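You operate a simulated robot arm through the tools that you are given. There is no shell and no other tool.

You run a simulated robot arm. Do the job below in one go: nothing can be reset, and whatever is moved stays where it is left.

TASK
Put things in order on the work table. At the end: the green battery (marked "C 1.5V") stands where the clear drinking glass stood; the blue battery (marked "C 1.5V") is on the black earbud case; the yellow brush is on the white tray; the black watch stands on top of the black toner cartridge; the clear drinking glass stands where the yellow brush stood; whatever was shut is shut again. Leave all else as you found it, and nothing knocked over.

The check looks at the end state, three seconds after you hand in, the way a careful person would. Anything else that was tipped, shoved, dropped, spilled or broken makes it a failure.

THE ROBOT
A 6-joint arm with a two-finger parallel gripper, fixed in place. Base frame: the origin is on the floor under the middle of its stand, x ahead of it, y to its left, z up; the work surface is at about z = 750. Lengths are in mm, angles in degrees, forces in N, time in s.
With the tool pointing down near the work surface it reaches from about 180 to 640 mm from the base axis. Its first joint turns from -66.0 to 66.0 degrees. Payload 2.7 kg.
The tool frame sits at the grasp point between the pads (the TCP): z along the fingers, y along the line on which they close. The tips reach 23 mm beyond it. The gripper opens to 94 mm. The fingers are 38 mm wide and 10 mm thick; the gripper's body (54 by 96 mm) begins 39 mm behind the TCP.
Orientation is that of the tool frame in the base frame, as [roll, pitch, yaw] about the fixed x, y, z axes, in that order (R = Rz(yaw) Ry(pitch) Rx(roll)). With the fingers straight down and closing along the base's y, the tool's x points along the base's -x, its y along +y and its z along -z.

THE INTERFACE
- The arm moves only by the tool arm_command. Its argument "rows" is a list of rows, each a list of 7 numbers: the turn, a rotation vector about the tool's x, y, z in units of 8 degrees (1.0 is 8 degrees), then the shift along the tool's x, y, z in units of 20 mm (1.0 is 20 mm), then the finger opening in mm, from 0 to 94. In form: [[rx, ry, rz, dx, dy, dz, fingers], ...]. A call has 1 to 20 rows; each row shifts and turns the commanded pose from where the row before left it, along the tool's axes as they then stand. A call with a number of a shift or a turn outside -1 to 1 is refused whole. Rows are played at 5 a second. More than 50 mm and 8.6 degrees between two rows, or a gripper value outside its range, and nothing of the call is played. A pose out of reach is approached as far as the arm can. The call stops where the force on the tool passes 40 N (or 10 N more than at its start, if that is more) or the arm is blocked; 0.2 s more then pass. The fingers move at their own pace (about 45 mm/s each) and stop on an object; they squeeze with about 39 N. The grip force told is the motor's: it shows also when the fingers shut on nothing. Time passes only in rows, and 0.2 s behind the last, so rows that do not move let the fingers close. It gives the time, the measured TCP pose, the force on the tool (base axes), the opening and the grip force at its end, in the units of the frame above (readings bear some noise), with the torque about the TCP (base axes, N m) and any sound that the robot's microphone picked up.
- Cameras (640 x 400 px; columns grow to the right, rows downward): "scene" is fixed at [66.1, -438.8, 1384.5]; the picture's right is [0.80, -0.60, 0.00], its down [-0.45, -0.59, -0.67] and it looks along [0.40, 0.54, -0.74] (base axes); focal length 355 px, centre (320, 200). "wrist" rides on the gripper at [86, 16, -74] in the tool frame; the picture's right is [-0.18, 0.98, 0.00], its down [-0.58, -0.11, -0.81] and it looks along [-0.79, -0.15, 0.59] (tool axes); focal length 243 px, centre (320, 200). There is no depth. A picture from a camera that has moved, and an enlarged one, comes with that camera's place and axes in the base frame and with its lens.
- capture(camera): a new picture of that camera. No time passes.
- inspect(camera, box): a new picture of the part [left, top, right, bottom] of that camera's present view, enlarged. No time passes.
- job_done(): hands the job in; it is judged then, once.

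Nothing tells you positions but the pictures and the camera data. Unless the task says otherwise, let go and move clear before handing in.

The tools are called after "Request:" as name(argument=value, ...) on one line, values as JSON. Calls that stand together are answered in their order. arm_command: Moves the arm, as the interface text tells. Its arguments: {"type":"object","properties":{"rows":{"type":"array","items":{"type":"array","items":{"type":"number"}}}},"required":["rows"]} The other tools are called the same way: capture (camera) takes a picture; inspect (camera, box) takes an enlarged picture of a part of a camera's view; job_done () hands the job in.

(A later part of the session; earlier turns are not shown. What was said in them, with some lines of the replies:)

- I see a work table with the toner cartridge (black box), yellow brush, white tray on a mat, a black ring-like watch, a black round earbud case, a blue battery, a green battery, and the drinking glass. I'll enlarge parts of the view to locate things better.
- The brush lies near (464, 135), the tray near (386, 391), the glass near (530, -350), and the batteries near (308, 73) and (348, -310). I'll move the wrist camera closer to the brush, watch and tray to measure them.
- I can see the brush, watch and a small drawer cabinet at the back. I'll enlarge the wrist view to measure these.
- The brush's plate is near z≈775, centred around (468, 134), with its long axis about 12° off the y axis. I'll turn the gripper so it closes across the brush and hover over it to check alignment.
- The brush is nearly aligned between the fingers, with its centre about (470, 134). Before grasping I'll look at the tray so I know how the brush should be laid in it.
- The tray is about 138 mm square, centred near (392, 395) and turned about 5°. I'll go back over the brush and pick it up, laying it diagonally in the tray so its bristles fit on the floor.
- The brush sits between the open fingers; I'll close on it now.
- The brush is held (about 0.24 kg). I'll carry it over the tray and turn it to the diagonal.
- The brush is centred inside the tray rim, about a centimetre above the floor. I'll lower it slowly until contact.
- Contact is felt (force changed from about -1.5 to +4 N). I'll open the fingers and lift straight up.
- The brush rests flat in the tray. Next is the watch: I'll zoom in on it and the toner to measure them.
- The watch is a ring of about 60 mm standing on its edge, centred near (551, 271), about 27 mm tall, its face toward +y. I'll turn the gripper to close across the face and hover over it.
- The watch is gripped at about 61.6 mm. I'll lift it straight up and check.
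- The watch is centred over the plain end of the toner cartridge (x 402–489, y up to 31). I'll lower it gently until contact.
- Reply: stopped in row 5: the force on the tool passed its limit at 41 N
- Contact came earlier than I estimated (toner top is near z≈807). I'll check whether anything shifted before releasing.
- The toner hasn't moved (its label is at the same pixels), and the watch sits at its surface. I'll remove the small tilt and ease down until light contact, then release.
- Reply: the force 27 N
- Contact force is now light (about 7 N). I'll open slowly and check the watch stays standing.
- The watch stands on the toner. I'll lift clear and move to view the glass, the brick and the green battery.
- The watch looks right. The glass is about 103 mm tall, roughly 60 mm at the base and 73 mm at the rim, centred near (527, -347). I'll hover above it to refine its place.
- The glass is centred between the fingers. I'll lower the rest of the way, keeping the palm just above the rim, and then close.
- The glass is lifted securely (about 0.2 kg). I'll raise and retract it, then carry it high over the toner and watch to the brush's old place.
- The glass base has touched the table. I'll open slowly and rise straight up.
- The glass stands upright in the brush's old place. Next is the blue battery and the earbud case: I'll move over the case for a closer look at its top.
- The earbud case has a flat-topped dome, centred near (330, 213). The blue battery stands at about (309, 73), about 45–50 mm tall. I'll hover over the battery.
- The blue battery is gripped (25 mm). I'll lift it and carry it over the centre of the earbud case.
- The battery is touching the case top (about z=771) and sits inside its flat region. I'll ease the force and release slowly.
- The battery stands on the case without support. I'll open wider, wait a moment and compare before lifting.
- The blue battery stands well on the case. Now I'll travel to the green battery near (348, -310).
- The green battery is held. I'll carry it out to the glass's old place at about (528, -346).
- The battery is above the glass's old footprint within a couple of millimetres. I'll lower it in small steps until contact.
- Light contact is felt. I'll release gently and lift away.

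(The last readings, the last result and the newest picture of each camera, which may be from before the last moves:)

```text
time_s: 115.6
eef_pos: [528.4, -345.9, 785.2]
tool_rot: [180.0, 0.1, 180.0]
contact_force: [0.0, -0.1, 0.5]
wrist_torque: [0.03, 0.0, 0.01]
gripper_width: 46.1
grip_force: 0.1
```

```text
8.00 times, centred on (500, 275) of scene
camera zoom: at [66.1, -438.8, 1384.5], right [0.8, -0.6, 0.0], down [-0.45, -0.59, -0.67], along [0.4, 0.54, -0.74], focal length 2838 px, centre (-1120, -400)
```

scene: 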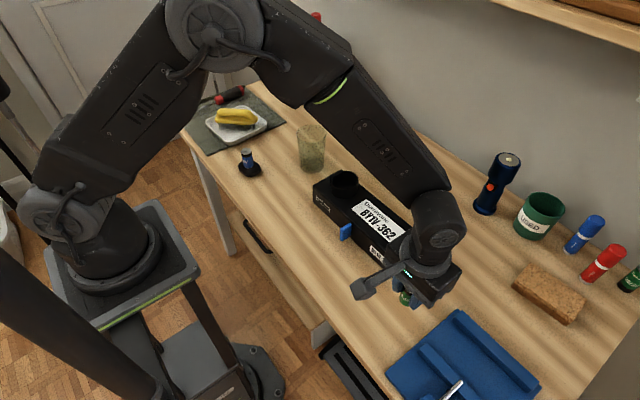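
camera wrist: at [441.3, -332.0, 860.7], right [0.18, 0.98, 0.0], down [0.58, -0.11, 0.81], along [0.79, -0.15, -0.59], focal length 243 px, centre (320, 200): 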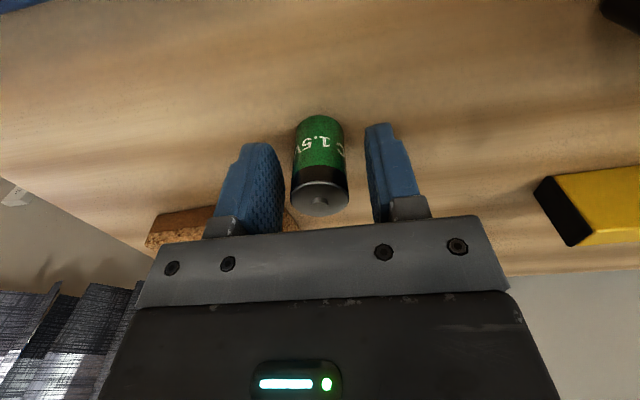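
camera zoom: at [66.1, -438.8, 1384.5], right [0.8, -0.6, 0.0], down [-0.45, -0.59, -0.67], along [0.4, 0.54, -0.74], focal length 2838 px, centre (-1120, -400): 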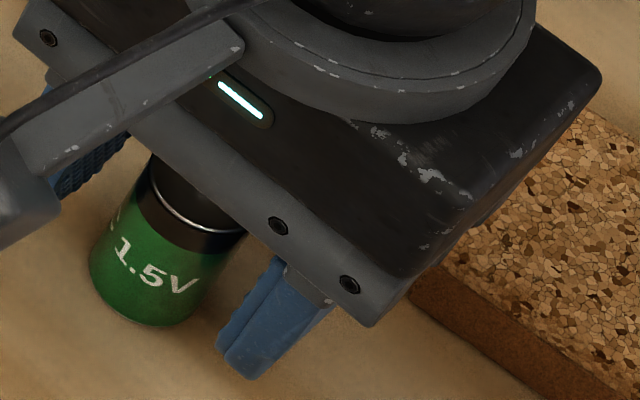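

Request:
arm_command(rows=[[0, 0, 0, 0, 0, -0.3, 46], [0, 0, 0, 0, 0, -0.6, 46], [0, 0, 0, 0, 0, -0.9, 46], [0, 0, 0, 0, 0, -1, 46], [0, 0, 0, 0, 0, -1, 46], [0, 0, 0, 0, 0, -1, 46], [0, 0, 0, 0, 0, -1, 46]])

Request:
arm_command(rows=[[0, 0, 0, 0.8, 0.3, -0.6, 46], [0, 0, 0, 0.9, 0.4, -0.6, 46], [0, 0, 0, 0.9, 0.4, -0.6, 46], [0, 0, 0, 0.9, 0.6, -0.6, 46], [0, 0, 0, 0.9, 0.6, -0.6, 46], [0, 0, 0, 0.9, 0.6, -0.6, 46], [0, 0, 0, 0.9, 0.8, -0.6, 46], [0, 0, 0, 0.9, 0.8, -0.6, 46], [0, 0, 0, 0.9, 0.8, -0.6, 46], [0, 0, 0, 0.5, 0.8, -0.6, 46], [0, 0, 0, 0, 0, 0, 46]])

Request:
capture(camera="scene")

Request:
capture(camera="wrist")

```text
time_s: 117.2
eef_pos: [527.5, -347.3, 902.1]
tool_rot: [179.9, 0.1, 179.9]
contact_force: [-0.7, -0.5, -0.6]
wrist_torque: [0.0, -0.03, -0.02]
gripper_width: 45.9
grip_force: 0.0
```

```text
time_s: 119.6
eef_pos: [357.6, -224.8, 1023.1]
tool_rot: [-179.9, -0.1, -179.9]
contact_force: [0.5, 0.2, 0.1]
wrist_torque: [-0.01, 0.01, 0.01]
gripper_width: 46.0
grip_force: 0.1
```

```text
taken
```

scene: 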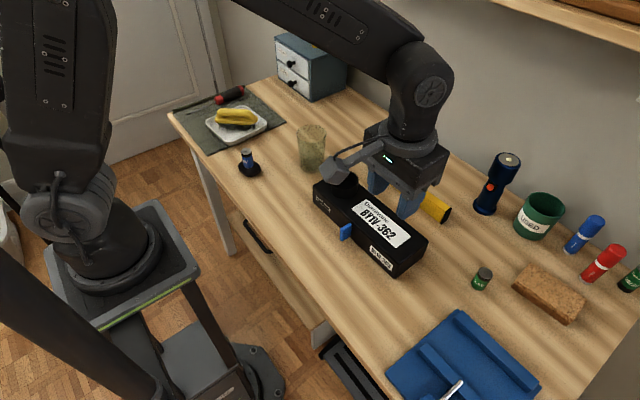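

```text
taken
camera wrist: at [271.9, -210.0, 1097.7], right [0.18, 0.98, 0.0], down [0.58, -0.11, 0.81], along [0.79, -0.15, -0.59], focal length 243 px, centre (320, 200)
```

wrist: 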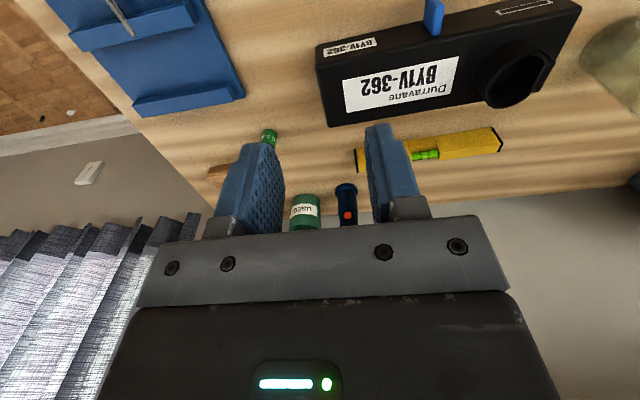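

All items appear placed. I'll inspect each one closely before handing in.

Request:
inspect(camera="scene", box=[170, 80, 350, 200])

Request:
inspect(camera="scene", box=[440, 220, 600, 340])

Request:
inspect(camera="scene", box=[300, 140, 460, 280])

Request:
inspect(camera="scene", box=[230, 200, 450, 400])

```text
3.33 times, centred on (260, 140) of scene
camera zoom: at [66.0, -438.8, 1384.5], right [0.8, -0.6, 0.0], down [-0.45, -0.59, -0.67], along [0.4, 0.54, -0.74], focal length 1182 px, centre (520, 400)
```

zoom: 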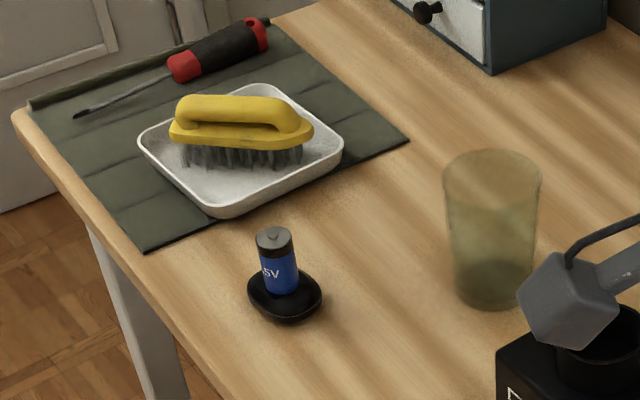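

```text
3.33 times, centred on (520, 280) of scene
camera zoom: at [66.0, -438.8, 1384.5], right [0.8, -0.6, 0.0], down [-0.45, -0.59, -0.67], along [0.4, 0.54, -0.74], focal length 1182 px, centre (-347, -67)
```

zoom: 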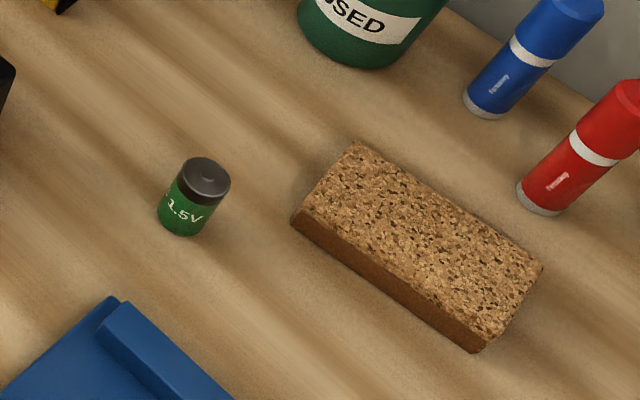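

```text
2.86 times, centred on (380, 210) of scene
camera zoom: at [66.0, -438.8, 1384.5], right [0.8, -0.6, 0.0], down [-0.45, -0.59, -0.67], along [0.4, 0.54, -0.74], focal length 1014 px, centre (149, 171)
```

zoom: 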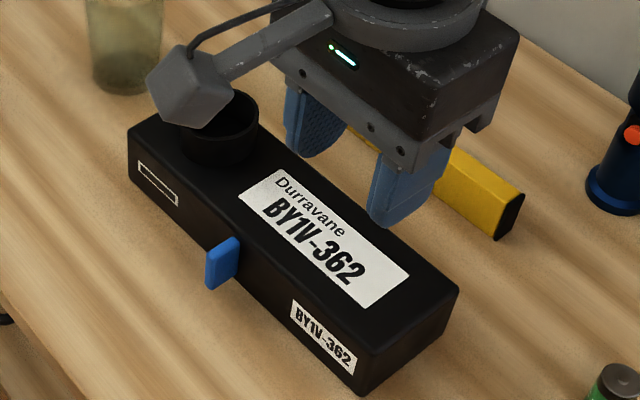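

```text
2.00 times, centred on (340, 300) of scene
camera zoom: at [66.0, -438.8, 1384.5], right [0.8, -0.6, 0.0], down [-0.45, -0.59, -0.67], along [0.4, 0.54, -0.74], focal length 710 px, centre (280, 0)
```

zoom: 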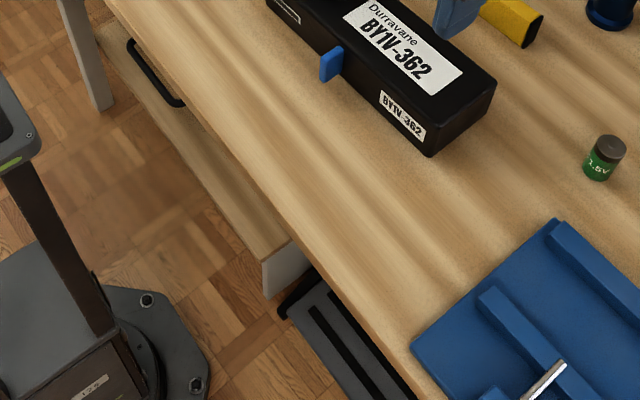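

Every item is in its place: the brush on the tray, blue battery on the earbud case, watch on the toner, glass in the brush's old place and green battery in the glass's old place. Nothing else has moved, nothing was opened, and the arm is clear, so I'm handing in.

Request:
job_done()

```text
The job is handed in.
```

I finished the job and handed it in. In the last pictures everything was where you asked, and nothing had tipped over:

- **Yellow brush:** it lies flat in the white tray, set diagonally so the bristles fit on the tray floor.
- **Black watch:** it stands on the plain end of the black toner cartridge. While lowering it I pressed harder than planned (about 41 N), but the cartridge did not move.
- **Clear glass:** it stands upright where the brush was.
- **Blue battery:** it stands upright on the black earbud case, and it stayed steady after I let go.
- **Green battery:** it stands where the glass was, within a couple of millimetres by the camera.

I opened nothing, so whatever was shut is still shut. The tray, cartridge and other objects look to be where I found them. I let go of everything and moved the arm clear before handing in.
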